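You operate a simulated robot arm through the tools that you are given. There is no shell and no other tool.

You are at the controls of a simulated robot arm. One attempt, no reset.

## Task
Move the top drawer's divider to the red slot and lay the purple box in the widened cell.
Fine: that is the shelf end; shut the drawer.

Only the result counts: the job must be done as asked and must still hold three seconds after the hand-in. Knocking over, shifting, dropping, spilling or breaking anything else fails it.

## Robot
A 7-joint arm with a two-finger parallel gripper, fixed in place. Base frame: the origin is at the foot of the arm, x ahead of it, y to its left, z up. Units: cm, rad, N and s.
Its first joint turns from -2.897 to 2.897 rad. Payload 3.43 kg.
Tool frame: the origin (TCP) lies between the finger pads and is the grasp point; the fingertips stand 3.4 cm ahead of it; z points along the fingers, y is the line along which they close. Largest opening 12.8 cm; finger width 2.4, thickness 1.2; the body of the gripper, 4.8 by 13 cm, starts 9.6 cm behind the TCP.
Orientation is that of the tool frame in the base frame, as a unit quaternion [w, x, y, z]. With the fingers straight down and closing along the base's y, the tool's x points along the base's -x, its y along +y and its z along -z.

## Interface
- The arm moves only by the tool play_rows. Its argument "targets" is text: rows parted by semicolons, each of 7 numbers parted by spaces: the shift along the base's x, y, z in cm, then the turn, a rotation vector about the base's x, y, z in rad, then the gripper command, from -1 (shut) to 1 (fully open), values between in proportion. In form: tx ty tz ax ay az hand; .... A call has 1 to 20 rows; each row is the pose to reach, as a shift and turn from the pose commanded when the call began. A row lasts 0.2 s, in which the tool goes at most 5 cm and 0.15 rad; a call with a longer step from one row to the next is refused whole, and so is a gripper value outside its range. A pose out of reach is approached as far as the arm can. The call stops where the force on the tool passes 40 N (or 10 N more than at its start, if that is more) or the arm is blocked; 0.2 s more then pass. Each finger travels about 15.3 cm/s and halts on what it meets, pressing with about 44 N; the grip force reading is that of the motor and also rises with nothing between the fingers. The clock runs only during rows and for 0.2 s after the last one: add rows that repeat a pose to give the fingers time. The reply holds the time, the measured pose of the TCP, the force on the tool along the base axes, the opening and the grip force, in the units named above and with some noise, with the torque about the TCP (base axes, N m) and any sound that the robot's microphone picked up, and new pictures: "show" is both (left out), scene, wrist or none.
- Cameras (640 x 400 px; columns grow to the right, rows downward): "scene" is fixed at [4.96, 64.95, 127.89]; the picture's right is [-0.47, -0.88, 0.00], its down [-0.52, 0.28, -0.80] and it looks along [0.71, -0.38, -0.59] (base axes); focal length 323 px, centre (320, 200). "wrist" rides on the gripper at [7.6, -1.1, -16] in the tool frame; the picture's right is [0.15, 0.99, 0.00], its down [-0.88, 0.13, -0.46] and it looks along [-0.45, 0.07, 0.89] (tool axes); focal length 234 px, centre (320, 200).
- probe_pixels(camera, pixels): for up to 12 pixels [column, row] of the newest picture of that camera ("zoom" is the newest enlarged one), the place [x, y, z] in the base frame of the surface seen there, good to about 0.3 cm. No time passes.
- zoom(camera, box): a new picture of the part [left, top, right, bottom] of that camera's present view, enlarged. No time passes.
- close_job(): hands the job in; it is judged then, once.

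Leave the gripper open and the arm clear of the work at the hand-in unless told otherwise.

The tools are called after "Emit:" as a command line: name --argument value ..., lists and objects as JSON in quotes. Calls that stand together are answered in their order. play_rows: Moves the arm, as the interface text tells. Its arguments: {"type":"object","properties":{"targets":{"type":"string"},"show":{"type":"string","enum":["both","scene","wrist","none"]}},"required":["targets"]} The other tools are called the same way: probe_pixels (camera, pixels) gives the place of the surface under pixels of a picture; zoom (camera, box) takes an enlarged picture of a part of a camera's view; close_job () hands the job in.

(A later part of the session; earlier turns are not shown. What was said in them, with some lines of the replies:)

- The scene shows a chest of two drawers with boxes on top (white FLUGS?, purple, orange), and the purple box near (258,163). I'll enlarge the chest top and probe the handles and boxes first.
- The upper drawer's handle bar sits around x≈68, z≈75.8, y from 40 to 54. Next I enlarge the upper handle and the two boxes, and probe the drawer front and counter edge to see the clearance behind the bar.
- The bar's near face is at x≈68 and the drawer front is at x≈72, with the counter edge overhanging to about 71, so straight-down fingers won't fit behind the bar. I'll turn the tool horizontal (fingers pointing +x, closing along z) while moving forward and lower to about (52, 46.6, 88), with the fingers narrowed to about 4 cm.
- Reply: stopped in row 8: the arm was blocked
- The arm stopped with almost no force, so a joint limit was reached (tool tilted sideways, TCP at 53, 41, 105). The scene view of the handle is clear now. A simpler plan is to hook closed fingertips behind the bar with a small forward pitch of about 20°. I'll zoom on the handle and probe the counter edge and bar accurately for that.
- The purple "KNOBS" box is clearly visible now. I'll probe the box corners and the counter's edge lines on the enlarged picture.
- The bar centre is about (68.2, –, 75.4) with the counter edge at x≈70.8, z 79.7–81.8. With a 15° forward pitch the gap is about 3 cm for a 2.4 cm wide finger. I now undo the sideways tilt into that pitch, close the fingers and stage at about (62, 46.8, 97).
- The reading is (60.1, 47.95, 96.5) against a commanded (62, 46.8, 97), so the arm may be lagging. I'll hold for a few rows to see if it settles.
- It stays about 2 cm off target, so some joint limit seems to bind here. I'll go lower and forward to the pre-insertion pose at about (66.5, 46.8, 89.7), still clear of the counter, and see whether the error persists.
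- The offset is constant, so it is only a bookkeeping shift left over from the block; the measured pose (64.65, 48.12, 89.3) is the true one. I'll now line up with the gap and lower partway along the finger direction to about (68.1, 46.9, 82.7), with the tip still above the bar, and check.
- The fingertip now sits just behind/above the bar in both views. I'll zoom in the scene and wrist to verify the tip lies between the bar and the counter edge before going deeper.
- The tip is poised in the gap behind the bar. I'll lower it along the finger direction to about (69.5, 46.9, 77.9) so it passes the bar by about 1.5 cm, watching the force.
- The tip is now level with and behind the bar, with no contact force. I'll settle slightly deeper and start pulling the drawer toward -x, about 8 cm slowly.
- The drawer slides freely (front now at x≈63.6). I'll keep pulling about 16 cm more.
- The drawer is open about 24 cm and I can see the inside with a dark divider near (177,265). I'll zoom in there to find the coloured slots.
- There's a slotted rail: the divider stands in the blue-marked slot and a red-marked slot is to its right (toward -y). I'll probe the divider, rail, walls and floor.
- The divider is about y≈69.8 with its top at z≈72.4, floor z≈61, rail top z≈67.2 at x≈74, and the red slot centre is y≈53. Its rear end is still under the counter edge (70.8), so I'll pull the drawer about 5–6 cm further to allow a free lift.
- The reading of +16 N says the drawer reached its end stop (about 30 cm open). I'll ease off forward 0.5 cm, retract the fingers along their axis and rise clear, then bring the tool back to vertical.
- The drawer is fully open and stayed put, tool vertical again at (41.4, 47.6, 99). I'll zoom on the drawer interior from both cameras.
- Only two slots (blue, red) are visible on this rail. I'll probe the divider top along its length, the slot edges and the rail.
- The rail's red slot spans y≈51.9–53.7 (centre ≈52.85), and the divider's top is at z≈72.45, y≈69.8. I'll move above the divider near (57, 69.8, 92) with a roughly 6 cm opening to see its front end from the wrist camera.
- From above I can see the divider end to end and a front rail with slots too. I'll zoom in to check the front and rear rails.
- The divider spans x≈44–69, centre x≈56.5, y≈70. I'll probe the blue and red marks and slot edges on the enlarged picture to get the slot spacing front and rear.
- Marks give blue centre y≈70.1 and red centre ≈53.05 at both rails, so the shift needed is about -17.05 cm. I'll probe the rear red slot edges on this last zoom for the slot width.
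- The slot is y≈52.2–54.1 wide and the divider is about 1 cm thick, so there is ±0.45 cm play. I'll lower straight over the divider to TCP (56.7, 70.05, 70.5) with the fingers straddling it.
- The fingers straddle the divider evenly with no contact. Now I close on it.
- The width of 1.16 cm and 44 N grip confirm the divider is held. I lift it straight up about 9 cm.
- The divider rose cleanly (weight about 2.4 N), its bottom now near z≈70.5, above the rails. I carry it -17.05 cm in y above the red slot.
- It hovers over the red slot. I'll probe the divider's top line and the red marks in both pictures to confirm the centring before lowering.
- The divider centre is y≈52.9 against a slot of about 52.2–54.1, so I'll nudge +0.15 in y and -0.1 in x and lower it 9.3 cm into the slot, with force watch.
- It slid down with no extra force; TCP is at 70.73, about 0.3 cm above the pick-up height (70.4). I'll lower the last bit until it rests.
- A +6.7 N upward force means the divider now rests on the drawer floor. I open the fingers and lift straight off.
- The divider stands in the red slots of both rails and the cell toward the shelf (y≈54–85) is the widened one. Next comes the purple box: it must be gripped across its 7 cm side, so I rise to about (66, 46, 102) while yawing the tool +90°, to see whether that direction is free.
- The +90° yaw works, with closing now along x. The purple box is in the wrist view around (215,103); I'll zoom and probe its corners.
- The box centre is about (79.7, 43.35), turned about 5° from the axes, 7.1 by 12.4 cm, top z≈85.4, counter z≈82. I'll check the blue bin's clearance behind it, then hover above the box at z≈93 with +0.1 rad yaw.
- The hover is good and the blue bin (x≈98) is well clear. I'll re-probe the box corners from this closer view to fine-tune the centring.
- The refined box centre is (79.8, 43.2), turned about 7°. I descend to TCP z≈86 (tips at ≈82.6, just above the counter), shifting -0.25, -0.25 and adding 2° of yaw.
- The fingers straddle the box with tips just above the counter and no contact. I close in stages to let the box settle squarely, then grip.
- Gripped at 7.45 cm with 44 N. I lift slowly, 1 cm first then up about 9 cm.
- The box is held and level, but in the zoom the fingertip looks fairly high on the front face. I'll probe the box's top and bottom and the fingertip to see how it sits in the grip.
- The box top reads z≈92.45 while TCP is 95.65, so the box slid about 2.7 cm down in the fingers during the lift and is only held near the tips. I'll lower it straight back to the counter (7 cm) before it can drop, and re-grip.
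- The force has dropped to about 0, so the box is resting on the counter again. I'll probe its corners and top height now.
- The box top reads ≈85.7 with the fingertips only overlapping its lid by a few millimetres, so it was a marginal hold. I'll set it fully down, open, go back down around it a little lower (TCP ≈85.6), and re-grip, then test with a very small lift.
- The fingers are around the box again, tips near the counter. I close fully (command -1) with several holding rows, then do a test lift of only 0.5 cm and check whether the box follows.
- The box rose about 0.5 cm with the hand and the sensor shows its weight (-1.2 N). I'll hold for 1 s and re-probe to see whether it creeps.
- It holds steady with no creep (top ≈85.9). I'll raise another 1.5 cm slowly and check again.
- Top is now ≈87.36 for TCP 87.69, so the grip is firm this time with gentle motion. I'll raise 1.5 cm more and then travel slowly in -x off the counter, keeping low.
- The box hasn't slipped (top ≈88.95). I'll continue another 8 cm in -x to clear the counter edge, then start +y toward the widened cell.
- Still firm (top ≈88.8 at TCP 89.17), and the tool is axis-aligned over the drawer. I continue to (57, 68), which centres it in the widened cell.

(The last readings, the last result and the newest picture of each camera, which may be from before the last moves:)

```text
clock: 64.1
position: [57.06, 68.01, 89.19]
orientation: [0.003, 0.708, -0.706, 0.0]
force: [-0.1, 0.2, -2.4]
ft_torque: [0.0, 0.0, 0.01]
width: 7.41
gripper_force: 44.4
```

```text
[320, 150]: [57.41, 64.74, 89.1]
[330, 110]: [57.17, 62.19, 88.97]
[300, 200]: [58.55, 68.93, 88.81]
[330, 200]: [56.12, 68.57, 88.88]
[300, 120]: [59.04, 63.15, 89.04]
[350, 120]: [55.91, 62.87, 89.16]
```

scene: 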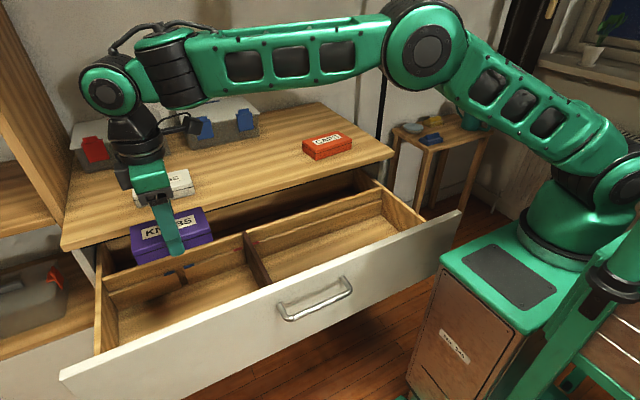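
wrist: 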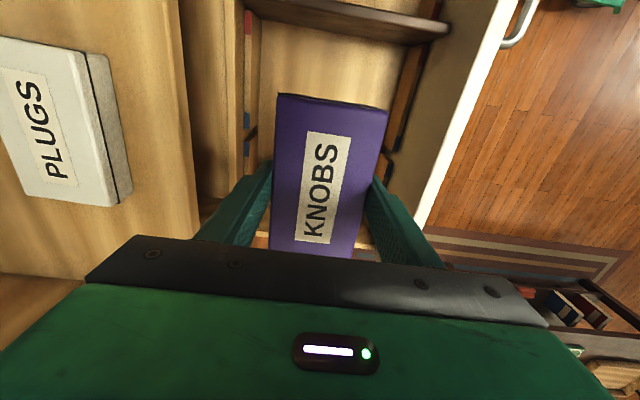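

The box hangs over the middle of the widened cell (x≈53–61, y≈62–74). I descend about 21 cm at a gentle pace to TCP ≈68, still about 3 cm above the floor contact height.

Emit:
play_rows --targets "0 0 -0.4 0 0 0 -1; 0 0 -1.2 0 0 0 -1; 0 0 -2.4 0 0 0 -1; 0 0 -3.6 0 0 0 -1; 0 0 -4.8 0 0 0 -1; 0 0 -6 0 0 0 -1; 0 0 -7.2 0 0 0 -1; 0 0 -8.4 0 0 0 -1; 0 0 -9.6 0 0 0 -1; 0 0 -10.8 0 0 0 -1; 0 0 -12 0 0 0 -1; 0 0 -13.2 0 0 0 -1; 0 0 -14.4 0 0 0 -1; 0 0 -15.6 0 0 0 -1; 0 0 -16.8 0 0 0 -1; 0 0 -18 0 0 0 -1; 0 0 -19.2 0 0 0 -1; 0 0 -20.2 0 0 0 -1; 0 0 -21 0 0 0 -1; 0 0 -21 0 0 0 -1" --show "both"

Emit:
probe_pixels --camera "wrist" --pixels '[[320, 150], [330, 110], [300, 200], [330, 200], [300, 120], [350, 120]]'

```text
clock: 68.3
position: [57.17, 67.89, 68.14]
orientation: [0.002, 0.708, -0.706, -0.003]
force: [0.6, -0.2, -0.8]
ft_torque: [-0.01, 0.03, 0.01]
width: 7.42
gripper_force: 44.3
```

scene: 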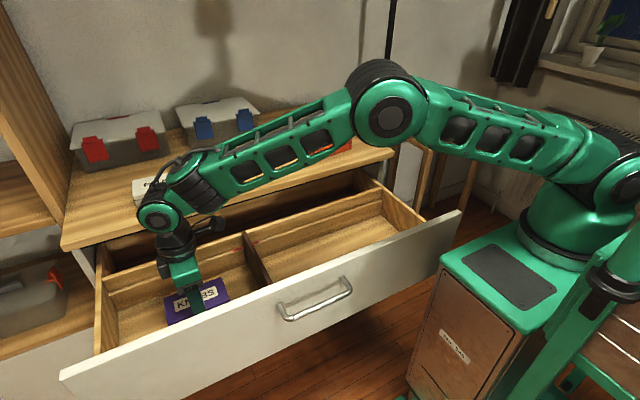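
wrist: 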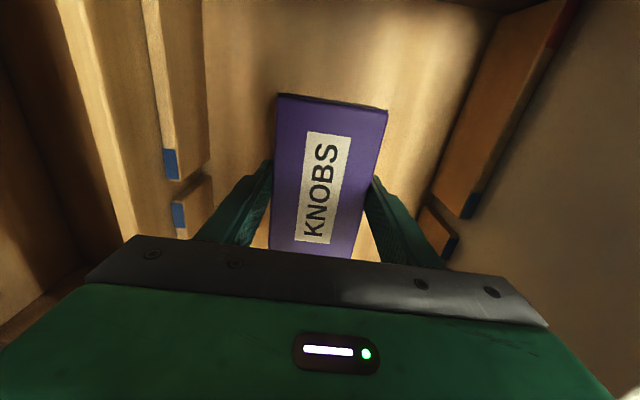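

```text
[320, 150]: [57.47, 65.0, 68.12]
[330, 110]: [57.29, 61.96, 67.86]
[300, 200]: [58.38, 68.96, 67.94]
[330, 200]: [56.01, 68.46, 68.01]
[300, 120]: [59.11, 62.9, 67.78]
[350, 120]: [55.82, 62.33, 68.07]
```

The box top is at ≈67.95 and its bottom ≈64.5, with the floor at 61. I lower slowly another 3.3 cm and watch for floor contact.

Emit:
play_rows --targets "0 0 -0.6 0 0 0 -1; 0 0 -1.3 0 0 0 -1; 0 0 -2 0 0 0 -1; 0 0 -2.6 0 0 0 -1; 0 0 -3 0 0 0 -1; 0 0 -3.3 0 0 0 -1; 0 0 -3.3 0 0 0 -1" --show "both"

Emit:
probe_pixels --camera "wrist" --pixels '[[320, 150], [330, 110], [300, 200], [330, 200], [400, 110], [240, 110]]'

```text
clock: 69.9
position: [56.99, 67.97, 64.82]
orientation: [0.002, 0.708, -0.706, -0.002]
force: [-0.6, -0.4, -1.5]
ft_torque: [-0.01, -0.01, -0.02]
width: 7.41
gripper_force: 43.9
```

scene: 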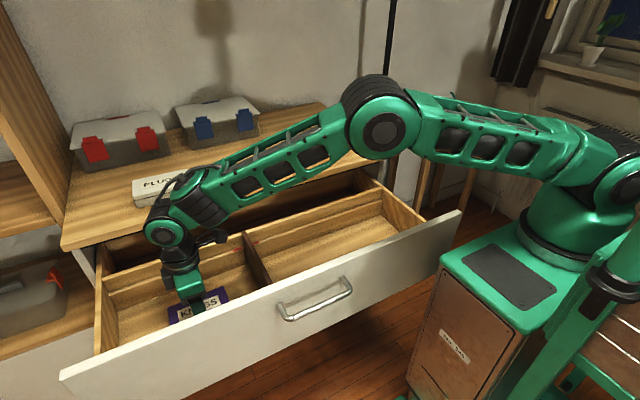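
wrist: 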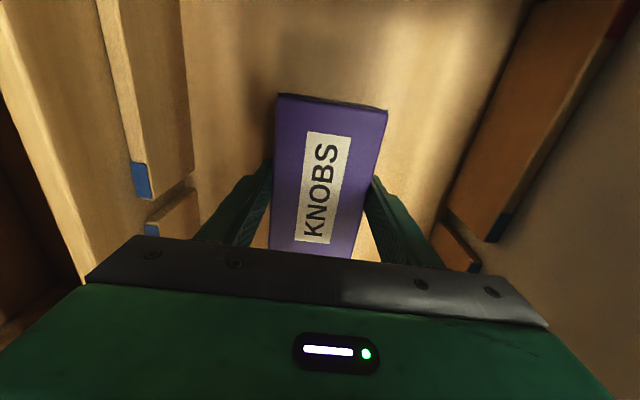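

```text
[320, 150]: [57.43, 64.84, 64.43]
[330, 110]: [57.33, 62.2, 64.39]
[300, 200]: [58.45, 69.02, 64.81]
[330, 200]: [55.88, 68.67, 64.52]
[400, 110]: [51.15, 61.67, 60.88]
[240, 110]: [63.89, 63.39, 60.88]
```

The top is at 64.5 and floor at 60.9, so about 0.1–0.2 cm remains. I lower in tiny steps until I feel the floor.

Emit:
play_rows --targets "0 0 -0.1 0 0 0 -1; 0 0 -0.2 0 0 0 -1; 0 0 -0.2 0 0 0 -1" --show "none"

```text
clock: 70.7
position: [57.13, 68.03, 64.71]
orientation: [0.001, 0.708, -0.706, -0.001]
force: [-0.3, -1.4, 9.0]
ft_torque: [-0.3, -0.37, -0.05]
width: 7.41
gripper_force: 44.0
```

A +9 N push says the box is on the floor. I ease up 0.1 cm and open the fingers to about 9.3 cm, then check before lifting.

Emit:
play_rows --targets "0 0 0.1 0 0 0 -1; 0 0 0.1 0 0 0 0.2; 0 0 0.1 0 0 0 0.35; 0 0 0.1 0 0 0 0.45; 0 0 0.1 0 0 0 0.45" --show "both"

```text
clock: 71.9
position: [57.1, 68.09, 64.73]
orientation: [0.001, 0.708, -0.706, -0.001]
force: [0.3, -0.2, -0.5]
ft_torque: [-0.01, 0.01, 0.02]
width: 9.29
gripper_force: 0.0
```

scene: 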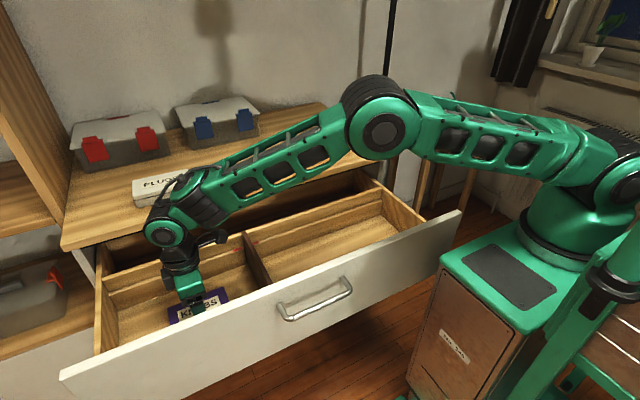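
wrist: 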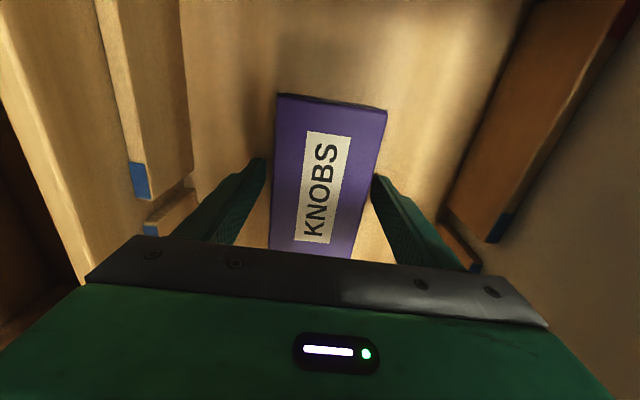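

The box is released and lying flat. I lift the hand straight up about 28 cm.

Emit:
play_rows --targets "0 0 0.8 0 0 0 0.45; 0 0 2 0 0 0 0.45; 0 0 3.5 0 0 0 0.45; 0 0 5.5 0 0 0 0.45; 0 0 8 0 0 0 0.45; 0 0 11 0 0 0 0.45; 0 0 14 0 0 0 0.45; 0 0 17 0 0 0 0.45; 0 0 20 0 0 0 0.45; 0 0 23 0 0 0 0.45; 0 0 26 0 0 0 0.45; 0 0 28 0 0 0 0.45; 0 0 28 0 0 0 0.45" --show "both"

Emit:
zoom --camera "scene" --box '[85, 190, 325, 350]'

```text
clock: 74.7
position: [57.12, 68.01, 92.74]
orientation: [0.002, 0.709, -0.706, -0.002]
force: [0.7, 0.0, 0.7]
ft_torque: [0.02, -0.01, 0.0]
width: 9.29
gripper_force: 0.0
```

scene: 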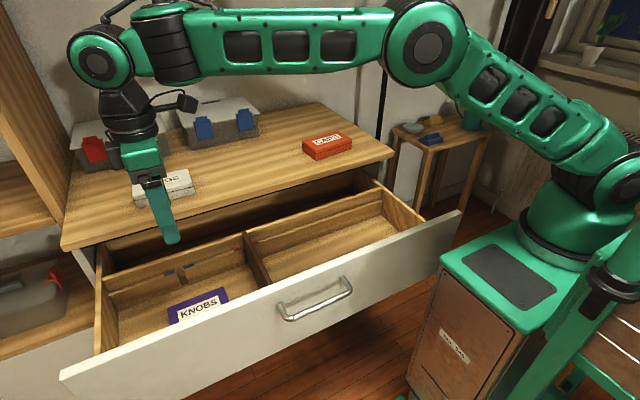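
wrist: 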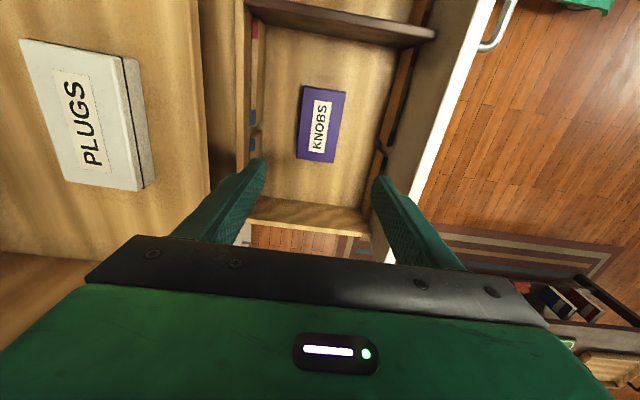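

```text
2.50 times, centred on (205, 270) of scene
```

zoom: 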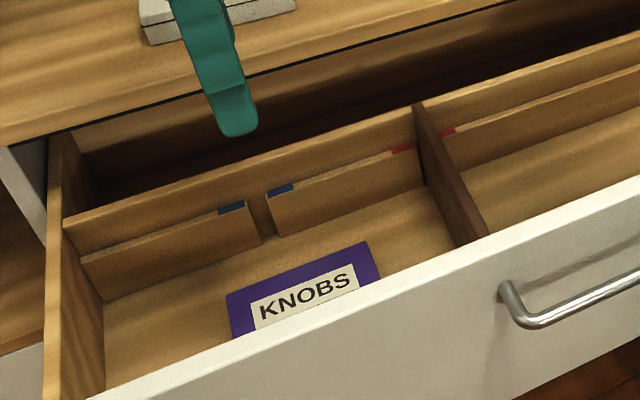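

The KNOBS box lies flat in the widened cell and the divider is in the red slot. To shut the drawer I'll push on the handle bar from the front: first go to about (34.5, 50.5, 100), turn the tool back by -90° and close the fingers.

Emit:
play_rows --targets "-1 -0.7 2 0 0 -0.131 0.45; -2.8 -2.2 4 0 0 -0.263 0.2; -4.7 -3.6 6 0 0 -0.394 0; -6.6 -5.1 7.3 0 0 -0.525 -0.3; -8.5 -6.6 7.3 0 0 -0.657 -0.6; -10.4 -8.1 7.3 0 0 -0.788 -0.8; -12.3 -9.6 7.3 0 0 -0.919 -1; -14.2 -11.1 7.3 0 0 -1.051 -1; -16.1 -12.6 7.3 0 0 -1.182 -1; -18 -14.1 7.3 0 0 -1.313 -1; -19.9 -15.6 7.3 0 0 -1.445 -1; -21.4 -16.8 7.3 0 0 -1.576 -1; -22.6 -17.5 7.3 0 0 -1.576 -1; -22.6 -17.5 7.3 0 0 -1.576 -1" --show "both"

```text
clock: 77.7
position: [34.53, 50.54, 100.05]
orientation: [-0.001, 0.001, 1.0, 0.002]
force: [-0.5, -0.9, -0.1]
ft_torque: [0.02, -0.02, 0.01]
width: 0.0
gripper_force: 32.7
```

scene: 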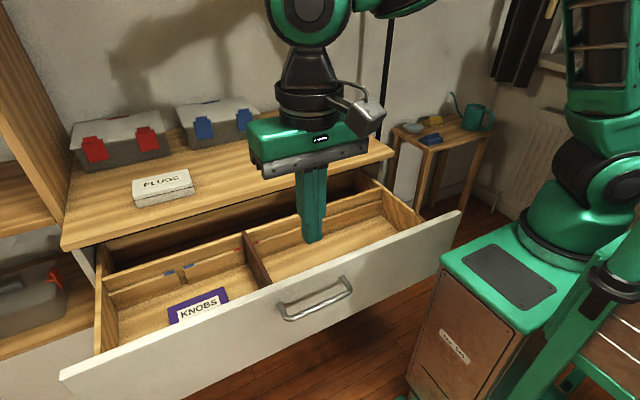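
wrist: 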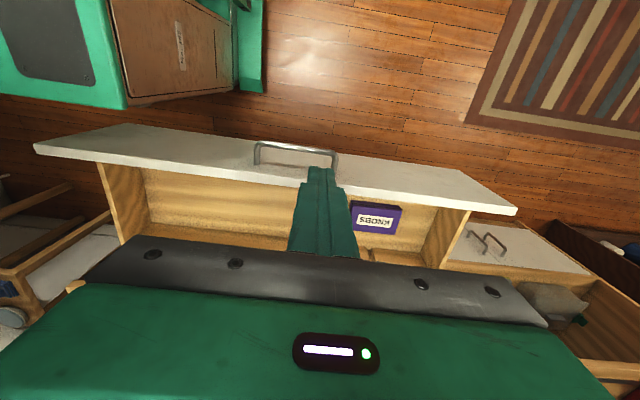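

The tool is at (34.5, 50.5, 100) with closed fingers. I'll probe the handle bar's present position before descending in front of it.

Emit:
zoom --camera "scene" --box '[265, 230, 365, 330]'

Emit:
probe_pixels --camera "scene" --pixels '[[285, 318], [300, 315], [318, 309], [335, 302], [350, 293], [300, 300], [250, 310], [320, 285]]'

Emit:
probe_pixels --camera "wrist" --pixels '[[255, 148], [275, 145], [300, 149], [320, 152], [335, 158], [290, 147]]'

```text
4.00 times, centred on (315, 280) of scene
```

zoom: 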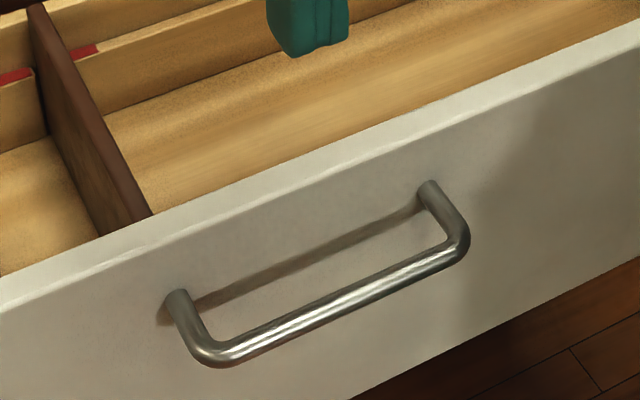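

```text
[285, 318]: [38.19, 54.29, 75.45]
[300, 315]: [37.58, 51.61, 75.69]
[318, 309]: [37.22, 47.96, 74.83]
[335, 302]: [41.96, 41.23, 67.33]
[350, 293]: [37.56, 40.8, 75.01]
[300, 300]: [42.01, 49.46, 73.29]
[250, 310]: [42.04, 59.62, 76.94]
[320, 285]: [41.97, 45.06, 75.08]
```

```text
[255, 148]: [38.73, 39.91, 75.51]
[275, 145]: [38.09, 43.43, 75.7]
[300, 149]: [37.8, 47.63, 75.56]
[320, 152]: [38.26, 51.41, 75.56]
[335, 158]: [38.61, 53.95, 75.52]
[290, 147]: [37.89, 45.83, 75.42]
```

The bar's front is x≈37.4 at z≈75.4. I descend in front of it to about (34.2, 49.2, 76.6), tips just below the bar's level.

Emit:
play_rows --targets "-0.1 -0.4 -2 0 0 0 -1; -0.2 -0.8 -4.5 0 0 0 -1; -0.3 -1.2 -7 0 0 0 -1; -0.3 -1.3 -9.5 0 0 0 -1; -0.3 -1.3 -12 0 0 0 -1; -0.3 -1.3 -14.5 0 0 0 -1; -0.3 -1.3 -17 0 0 0 -1; -0.3 -1.3 -19.5 0 0 0 -1; -0.3 -1.3 -22 0 0 0 -1; -0.3 -1.3 -23.4 0 0 0 -1; -0.3 -1.3 -23.4 0 0 0 -1" --show "both"

```text
clock: 80.1
position: [34.23, 49.22, 76.73]
orientation: [-0.001, 0.0, 1.0, 0.002]
force: [0.8, 0.2, -0.1]
ft_torque: [-0.01, 0.03, -0.02]
width: 0.0
gripper_force: 32.8
```

scene: 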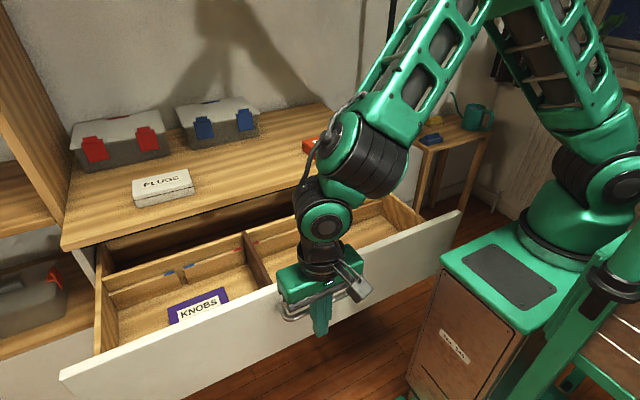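
wrist: 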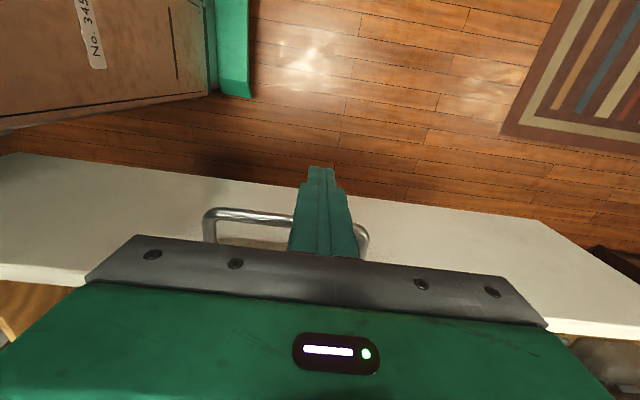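

The fingers are in front of the bar. I push +x gently, about 13 cm first.

Emit:
play_rows --targets "0.5 0 0 0 0 0 -1; 1 0 0 0 0 0 -1; 1.4 0 0 0 0 0 -1; 1.7 0 0 0 0 0 -1; 2 0 0 0 0 0 -1; 2.3 0 0 0 0 0 -1; 2.7 0 0 0 0 0 -1; 3.2 0 0 0 0 0 -1; 3.8 0 0 0 0 0 -1; 4.5 0 0 0 0 0 -1; 5.3 0 0 0 0 0 -1; 6.1 0 0 0 0 0 -1; 6.9 0 0 0 0 0 -1; 7.7 0 0 0 0 0 -1; 8.5 0 0 0 0 0 -1; 9.3 0 0 0 0 0 -1; 10.1 0 0 0 0 0 -1; 10.9 0 0 0 0 0 -1; 11.7 0 0 0 0 0 -1; 12.5 0 0 0 0 0 -1" --show "both"

```text
clock: 84.3
position: [46.6, 49.37, 76.63]
orientation: [-0.001, 0.001, 1.0, 0.002]
force: [-1.0, 0.2, -0.5]
ft_torque: [-0.01, -0.01, -0.01]
width: 0.0
gripper_force: 33.0
```

scene: 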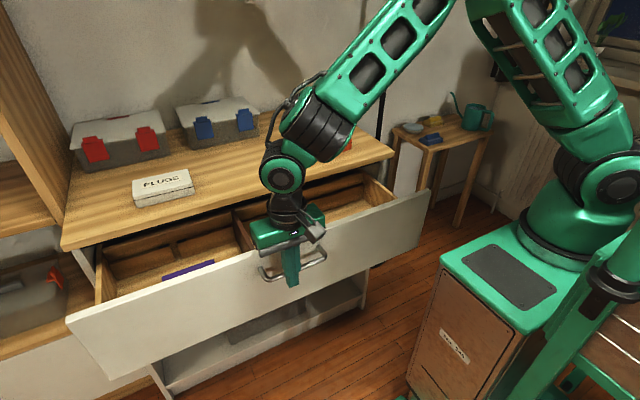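
wrist: 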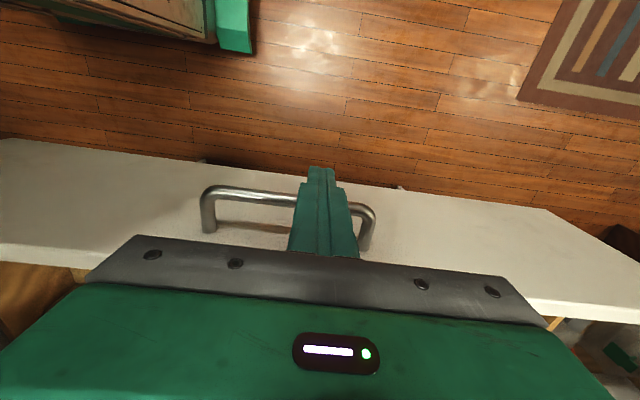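

The drawer follows smoothly. I continue pushing another 15 cm.

Emit:
play_rows --targets "0.5 0 0 0 0 0 -1; 1.2 -0.1 0 0 0 0 -1; 2 -0.2 0 0 0 0 -1; 2.8 -0.3 0 0 0 0 -1; 3.6 -0.3 0 0 0 0 -1; 4.4 -0.3 0 0 0 0 -1; 5.2 -0.3 0 0 0 0 -1; 6 -0.3 0 0 0 0 -1; 6.8 -0.3 0 0 0 0 -1; 7.6 -0.3 0 0 0 0 -1; 8.4 -0.3 0 0 0 0 -1; 9.2 -0.3 0 0 0 0 -1; 10 -0.3 0 0 0 0 -1; 10.8 -0.3 0 0 0 0 -1; 11.6 -0.3 0 0 0 0 -1; 12.4 -0.3 0 0 0 0 -1; 13.2 -0.3 0 0 0 0 -1; 14 -0.3 0 0 0 0 -1; 14.6 -0.3 0 0 0 0 -1; 15 -0.3 0 0 0 0 -1" --show "both"

```text
clock: 88.5
position: [61.73, 48.83, 76.72]
orientation: [0.0, 0.001, 1.0, 0.002]
force: [-0.9, -0.3, 1.6]
ft_torque: [0.0, -0.01, 0.0]
width: 0.0
gripper_force: 33.3
```

scene: 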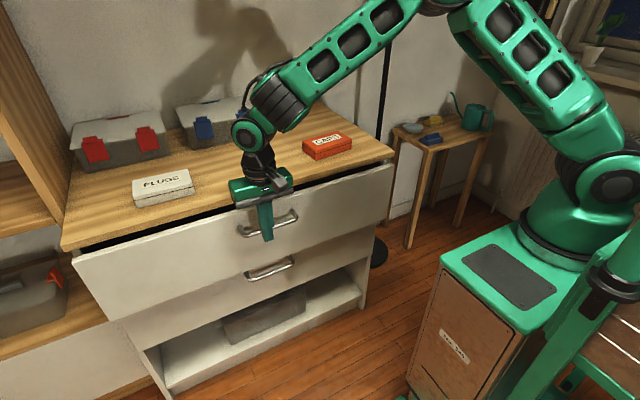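
wrist: 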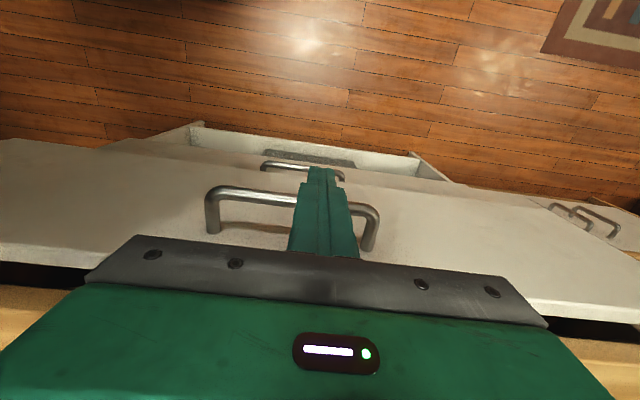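

About 4–5 cm remain. I push slowly on, stopping to check near the closed position.

Emit:
play_rows --targets "0.4 0 0 0 0 0 -1; 0.9 0 0 0 0 0 -1; 1.4 0 0 0 0 0 -1; 1.9 0 0 0 0 0 -1; 2.4 0 0 0 0 0 -1; 2.9 0 0 0 0 0 -1; 3.4 0 0 0 0 0 -1; 3.8 0 0 0 0 0 -1; 4.2 0 0 0 0 0 -1; 4.5 0 0 0 0 0 -1; 4.8 0 0 0 0 0 -1; 4.8 0 0 0 0 0 -1" --show "both"

Emit:
probe_pixels --camera "scene" --pixels '[[210, 235], [310, 210], [150, 255], [340, 195], [230, 235]]'

```text
clock: 91.1
position: [66.39, 48.94, 76.63]
orientation: [-0.001, 0.0, 1.0, 0.002]
force: [-6.4, -1.7, 0.9]
ft_torque: [-0.03, 0.09, 0.02]
width: 0.0
gripper_force: 32.7
```

scene: 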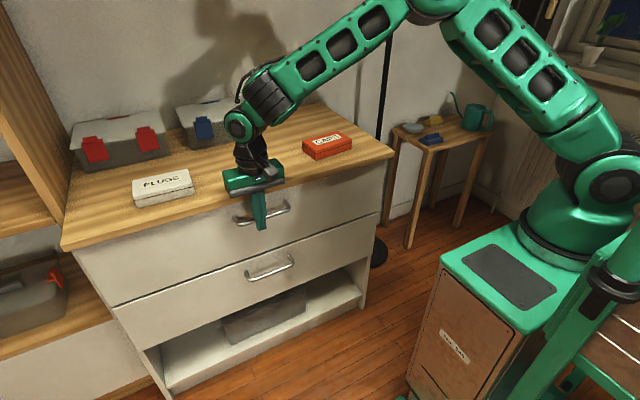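
wrist: 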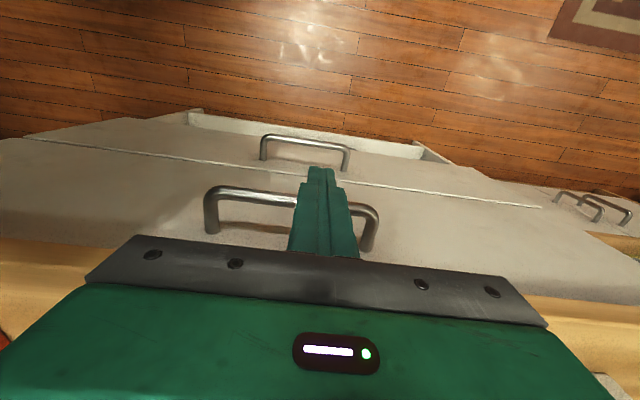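

```text
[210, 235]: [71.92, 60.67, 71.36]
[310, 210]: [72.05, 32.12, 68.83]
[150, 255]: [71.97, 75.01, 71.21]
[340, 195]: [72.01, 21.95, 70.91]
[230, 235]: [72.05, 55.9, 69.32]
```

The push now meets resistance (-6.4 N) and the front reads x≈72.0, the same as at the start: shut. I press 0.3 cm more to seat it firmly, then back off slowly in -x.

Emit:
play_rows --targets "0.15 0 0 0 0 0 -1; 0.3 0 0 0 0 0 -1; 0.3 0 0 0 0 0 -1; 0 0 0 0 0 0 -1; -0.6 0 0 0 0 0 -1; -1.6 0 0 0 0 0 -1; -3 0 0 0 0 0 -1; -5 0 0 0 0 0 -1; -7 0 0 0 0 0 -1; -7 0 0 0 0 0 -1" --show "both"

Emit:
probe_pixels --camera "scene" --pixels '[[210, 235], [310, 210], [150, 255], [340, 195], [200, 230]]'

```text
clock: 93.3
position: [59.51, 48.79, 76.65]
orientation: [-0.001, 0.001, 1.0, 0.002]
force: [-1.1, -0.1, -0.7]
ft_torque: [0.0, 0.01, 0.02]
width: 0.0
gripper_force: 33.0
```

scene: 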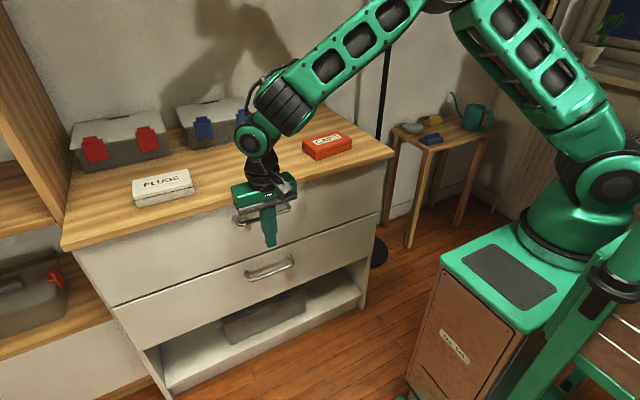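
wrist: 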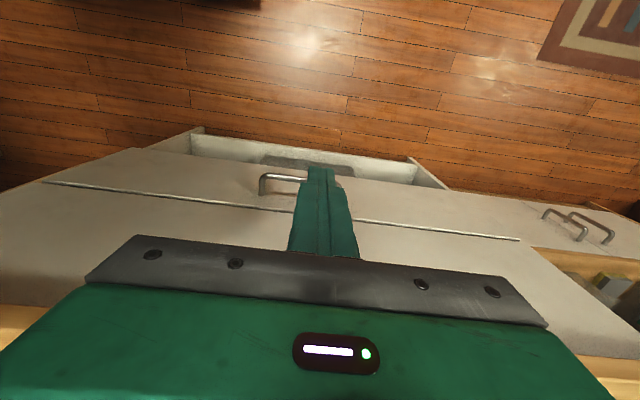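

```text
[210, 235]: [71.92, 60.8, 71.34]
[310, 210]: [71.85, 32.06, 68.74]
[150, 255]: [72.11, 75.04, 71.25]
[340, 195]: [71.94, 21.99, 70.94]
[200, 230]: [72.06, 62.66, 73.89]
```

The drawer stays shut at x≈72. I back away, rise clear to about (44, 47, 105) and open the gripper.

Emit:
play_rows --targets "-2 0 0.5 0 0 0 -1; -4.5 0 2 0 0 0 -1; -7 0 4.5 0 0 0 -1; -9.5 0 7.5 0 0 0 -1; -11.5 0 11 0 0 0 -1; -13 -0.5 15 0 0 0 -0.5; -14 -1 19 0 0 0 0; -15 -1.5 23 0 0 0 0.5; -15.5 -1.8 26.5 0 0 0 1; -15.5 -1.8 28.5 0 0 0 1; -15.5 -1.8 28.5 0 0 0 1; -15.5 -1.8 28.5 0 0 0 1" --show "both"

Emit:
zoom --camera "scene" --box '[40, 80, 420, 320]'

Emit:
probe_pixels --camera "scene" --pixels '[[210, 235], [310, 230], [150, 255], [350, 205], [240, 219], [265, 215]]'

```text
clock: 95.9
position: [43.98, 47.1, 105.18]
orientation: [-0.001, 0.0, 1.0, 0.001]
force: [0.1, 0.4, 0.0]
ft_torque: [-0.02, -0.02, -0.01]
width: 12.8
gripper_force: 0.1
```

scene: 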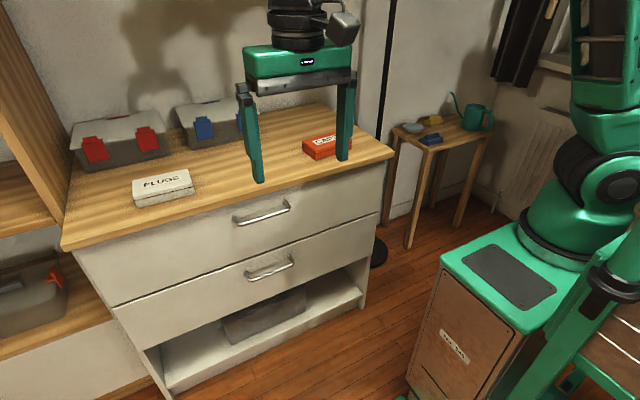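
wrist: 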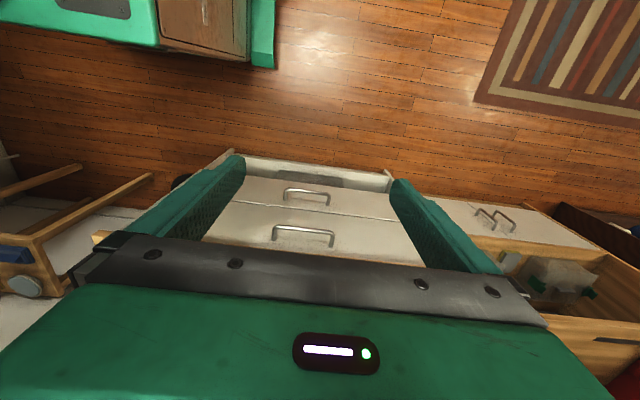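

```text
1.67 times, centred on (230, 200) of scene
```

zoom: 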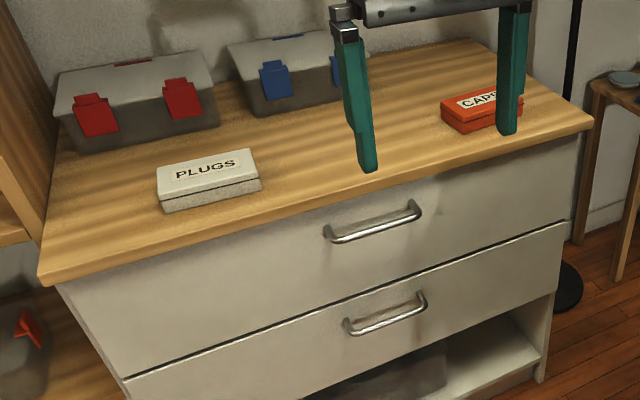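

```text
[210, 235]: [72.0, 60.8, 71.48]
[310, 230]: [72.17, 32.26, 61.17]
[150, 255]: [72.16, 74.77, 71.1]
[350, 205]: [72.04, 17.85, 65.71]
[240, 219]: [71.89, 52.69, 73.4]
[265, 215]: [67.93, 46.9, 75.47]
```

The drawer is shut (front at x≈72.0, as at the start), the PLUGS and CAPS boxes and the bins look unmoved, and the gripper is open and clear of the work. Before shutting it, the divider was seated in both red slots and the purple box lay flat in the widened cell on the shelf side. I'm handing the job in.

Emit:
close_job

```text
The job is handed in.
```

I moved the divider to the red slot, laid the purple box in the widened cell at the shelf end, and shut the top drawer. The job is handed in; I haven't seen the result of the judging.

- **Divider:** it was seated in the red slot of both the front and rear rails, resting on the drawer floor, when I last saw it before shutting the drawer.
- **Purple box:** it was lying flat, label up, near the middle of the widened cell. On my first lift from the counter it slid about 2.7 cm down in the fingers, so I set it back and re-gripped. It held firm after that and was never dropped.
- **Drawer:** the front reads the same position as at the start, about x = 72.0 cm, and stayed there after I backed away.
- **Everything else:** the PLUGS and CAPS boxes and the bins look unmoved in the final picture. The gripper is open and the arm is clear of the work.
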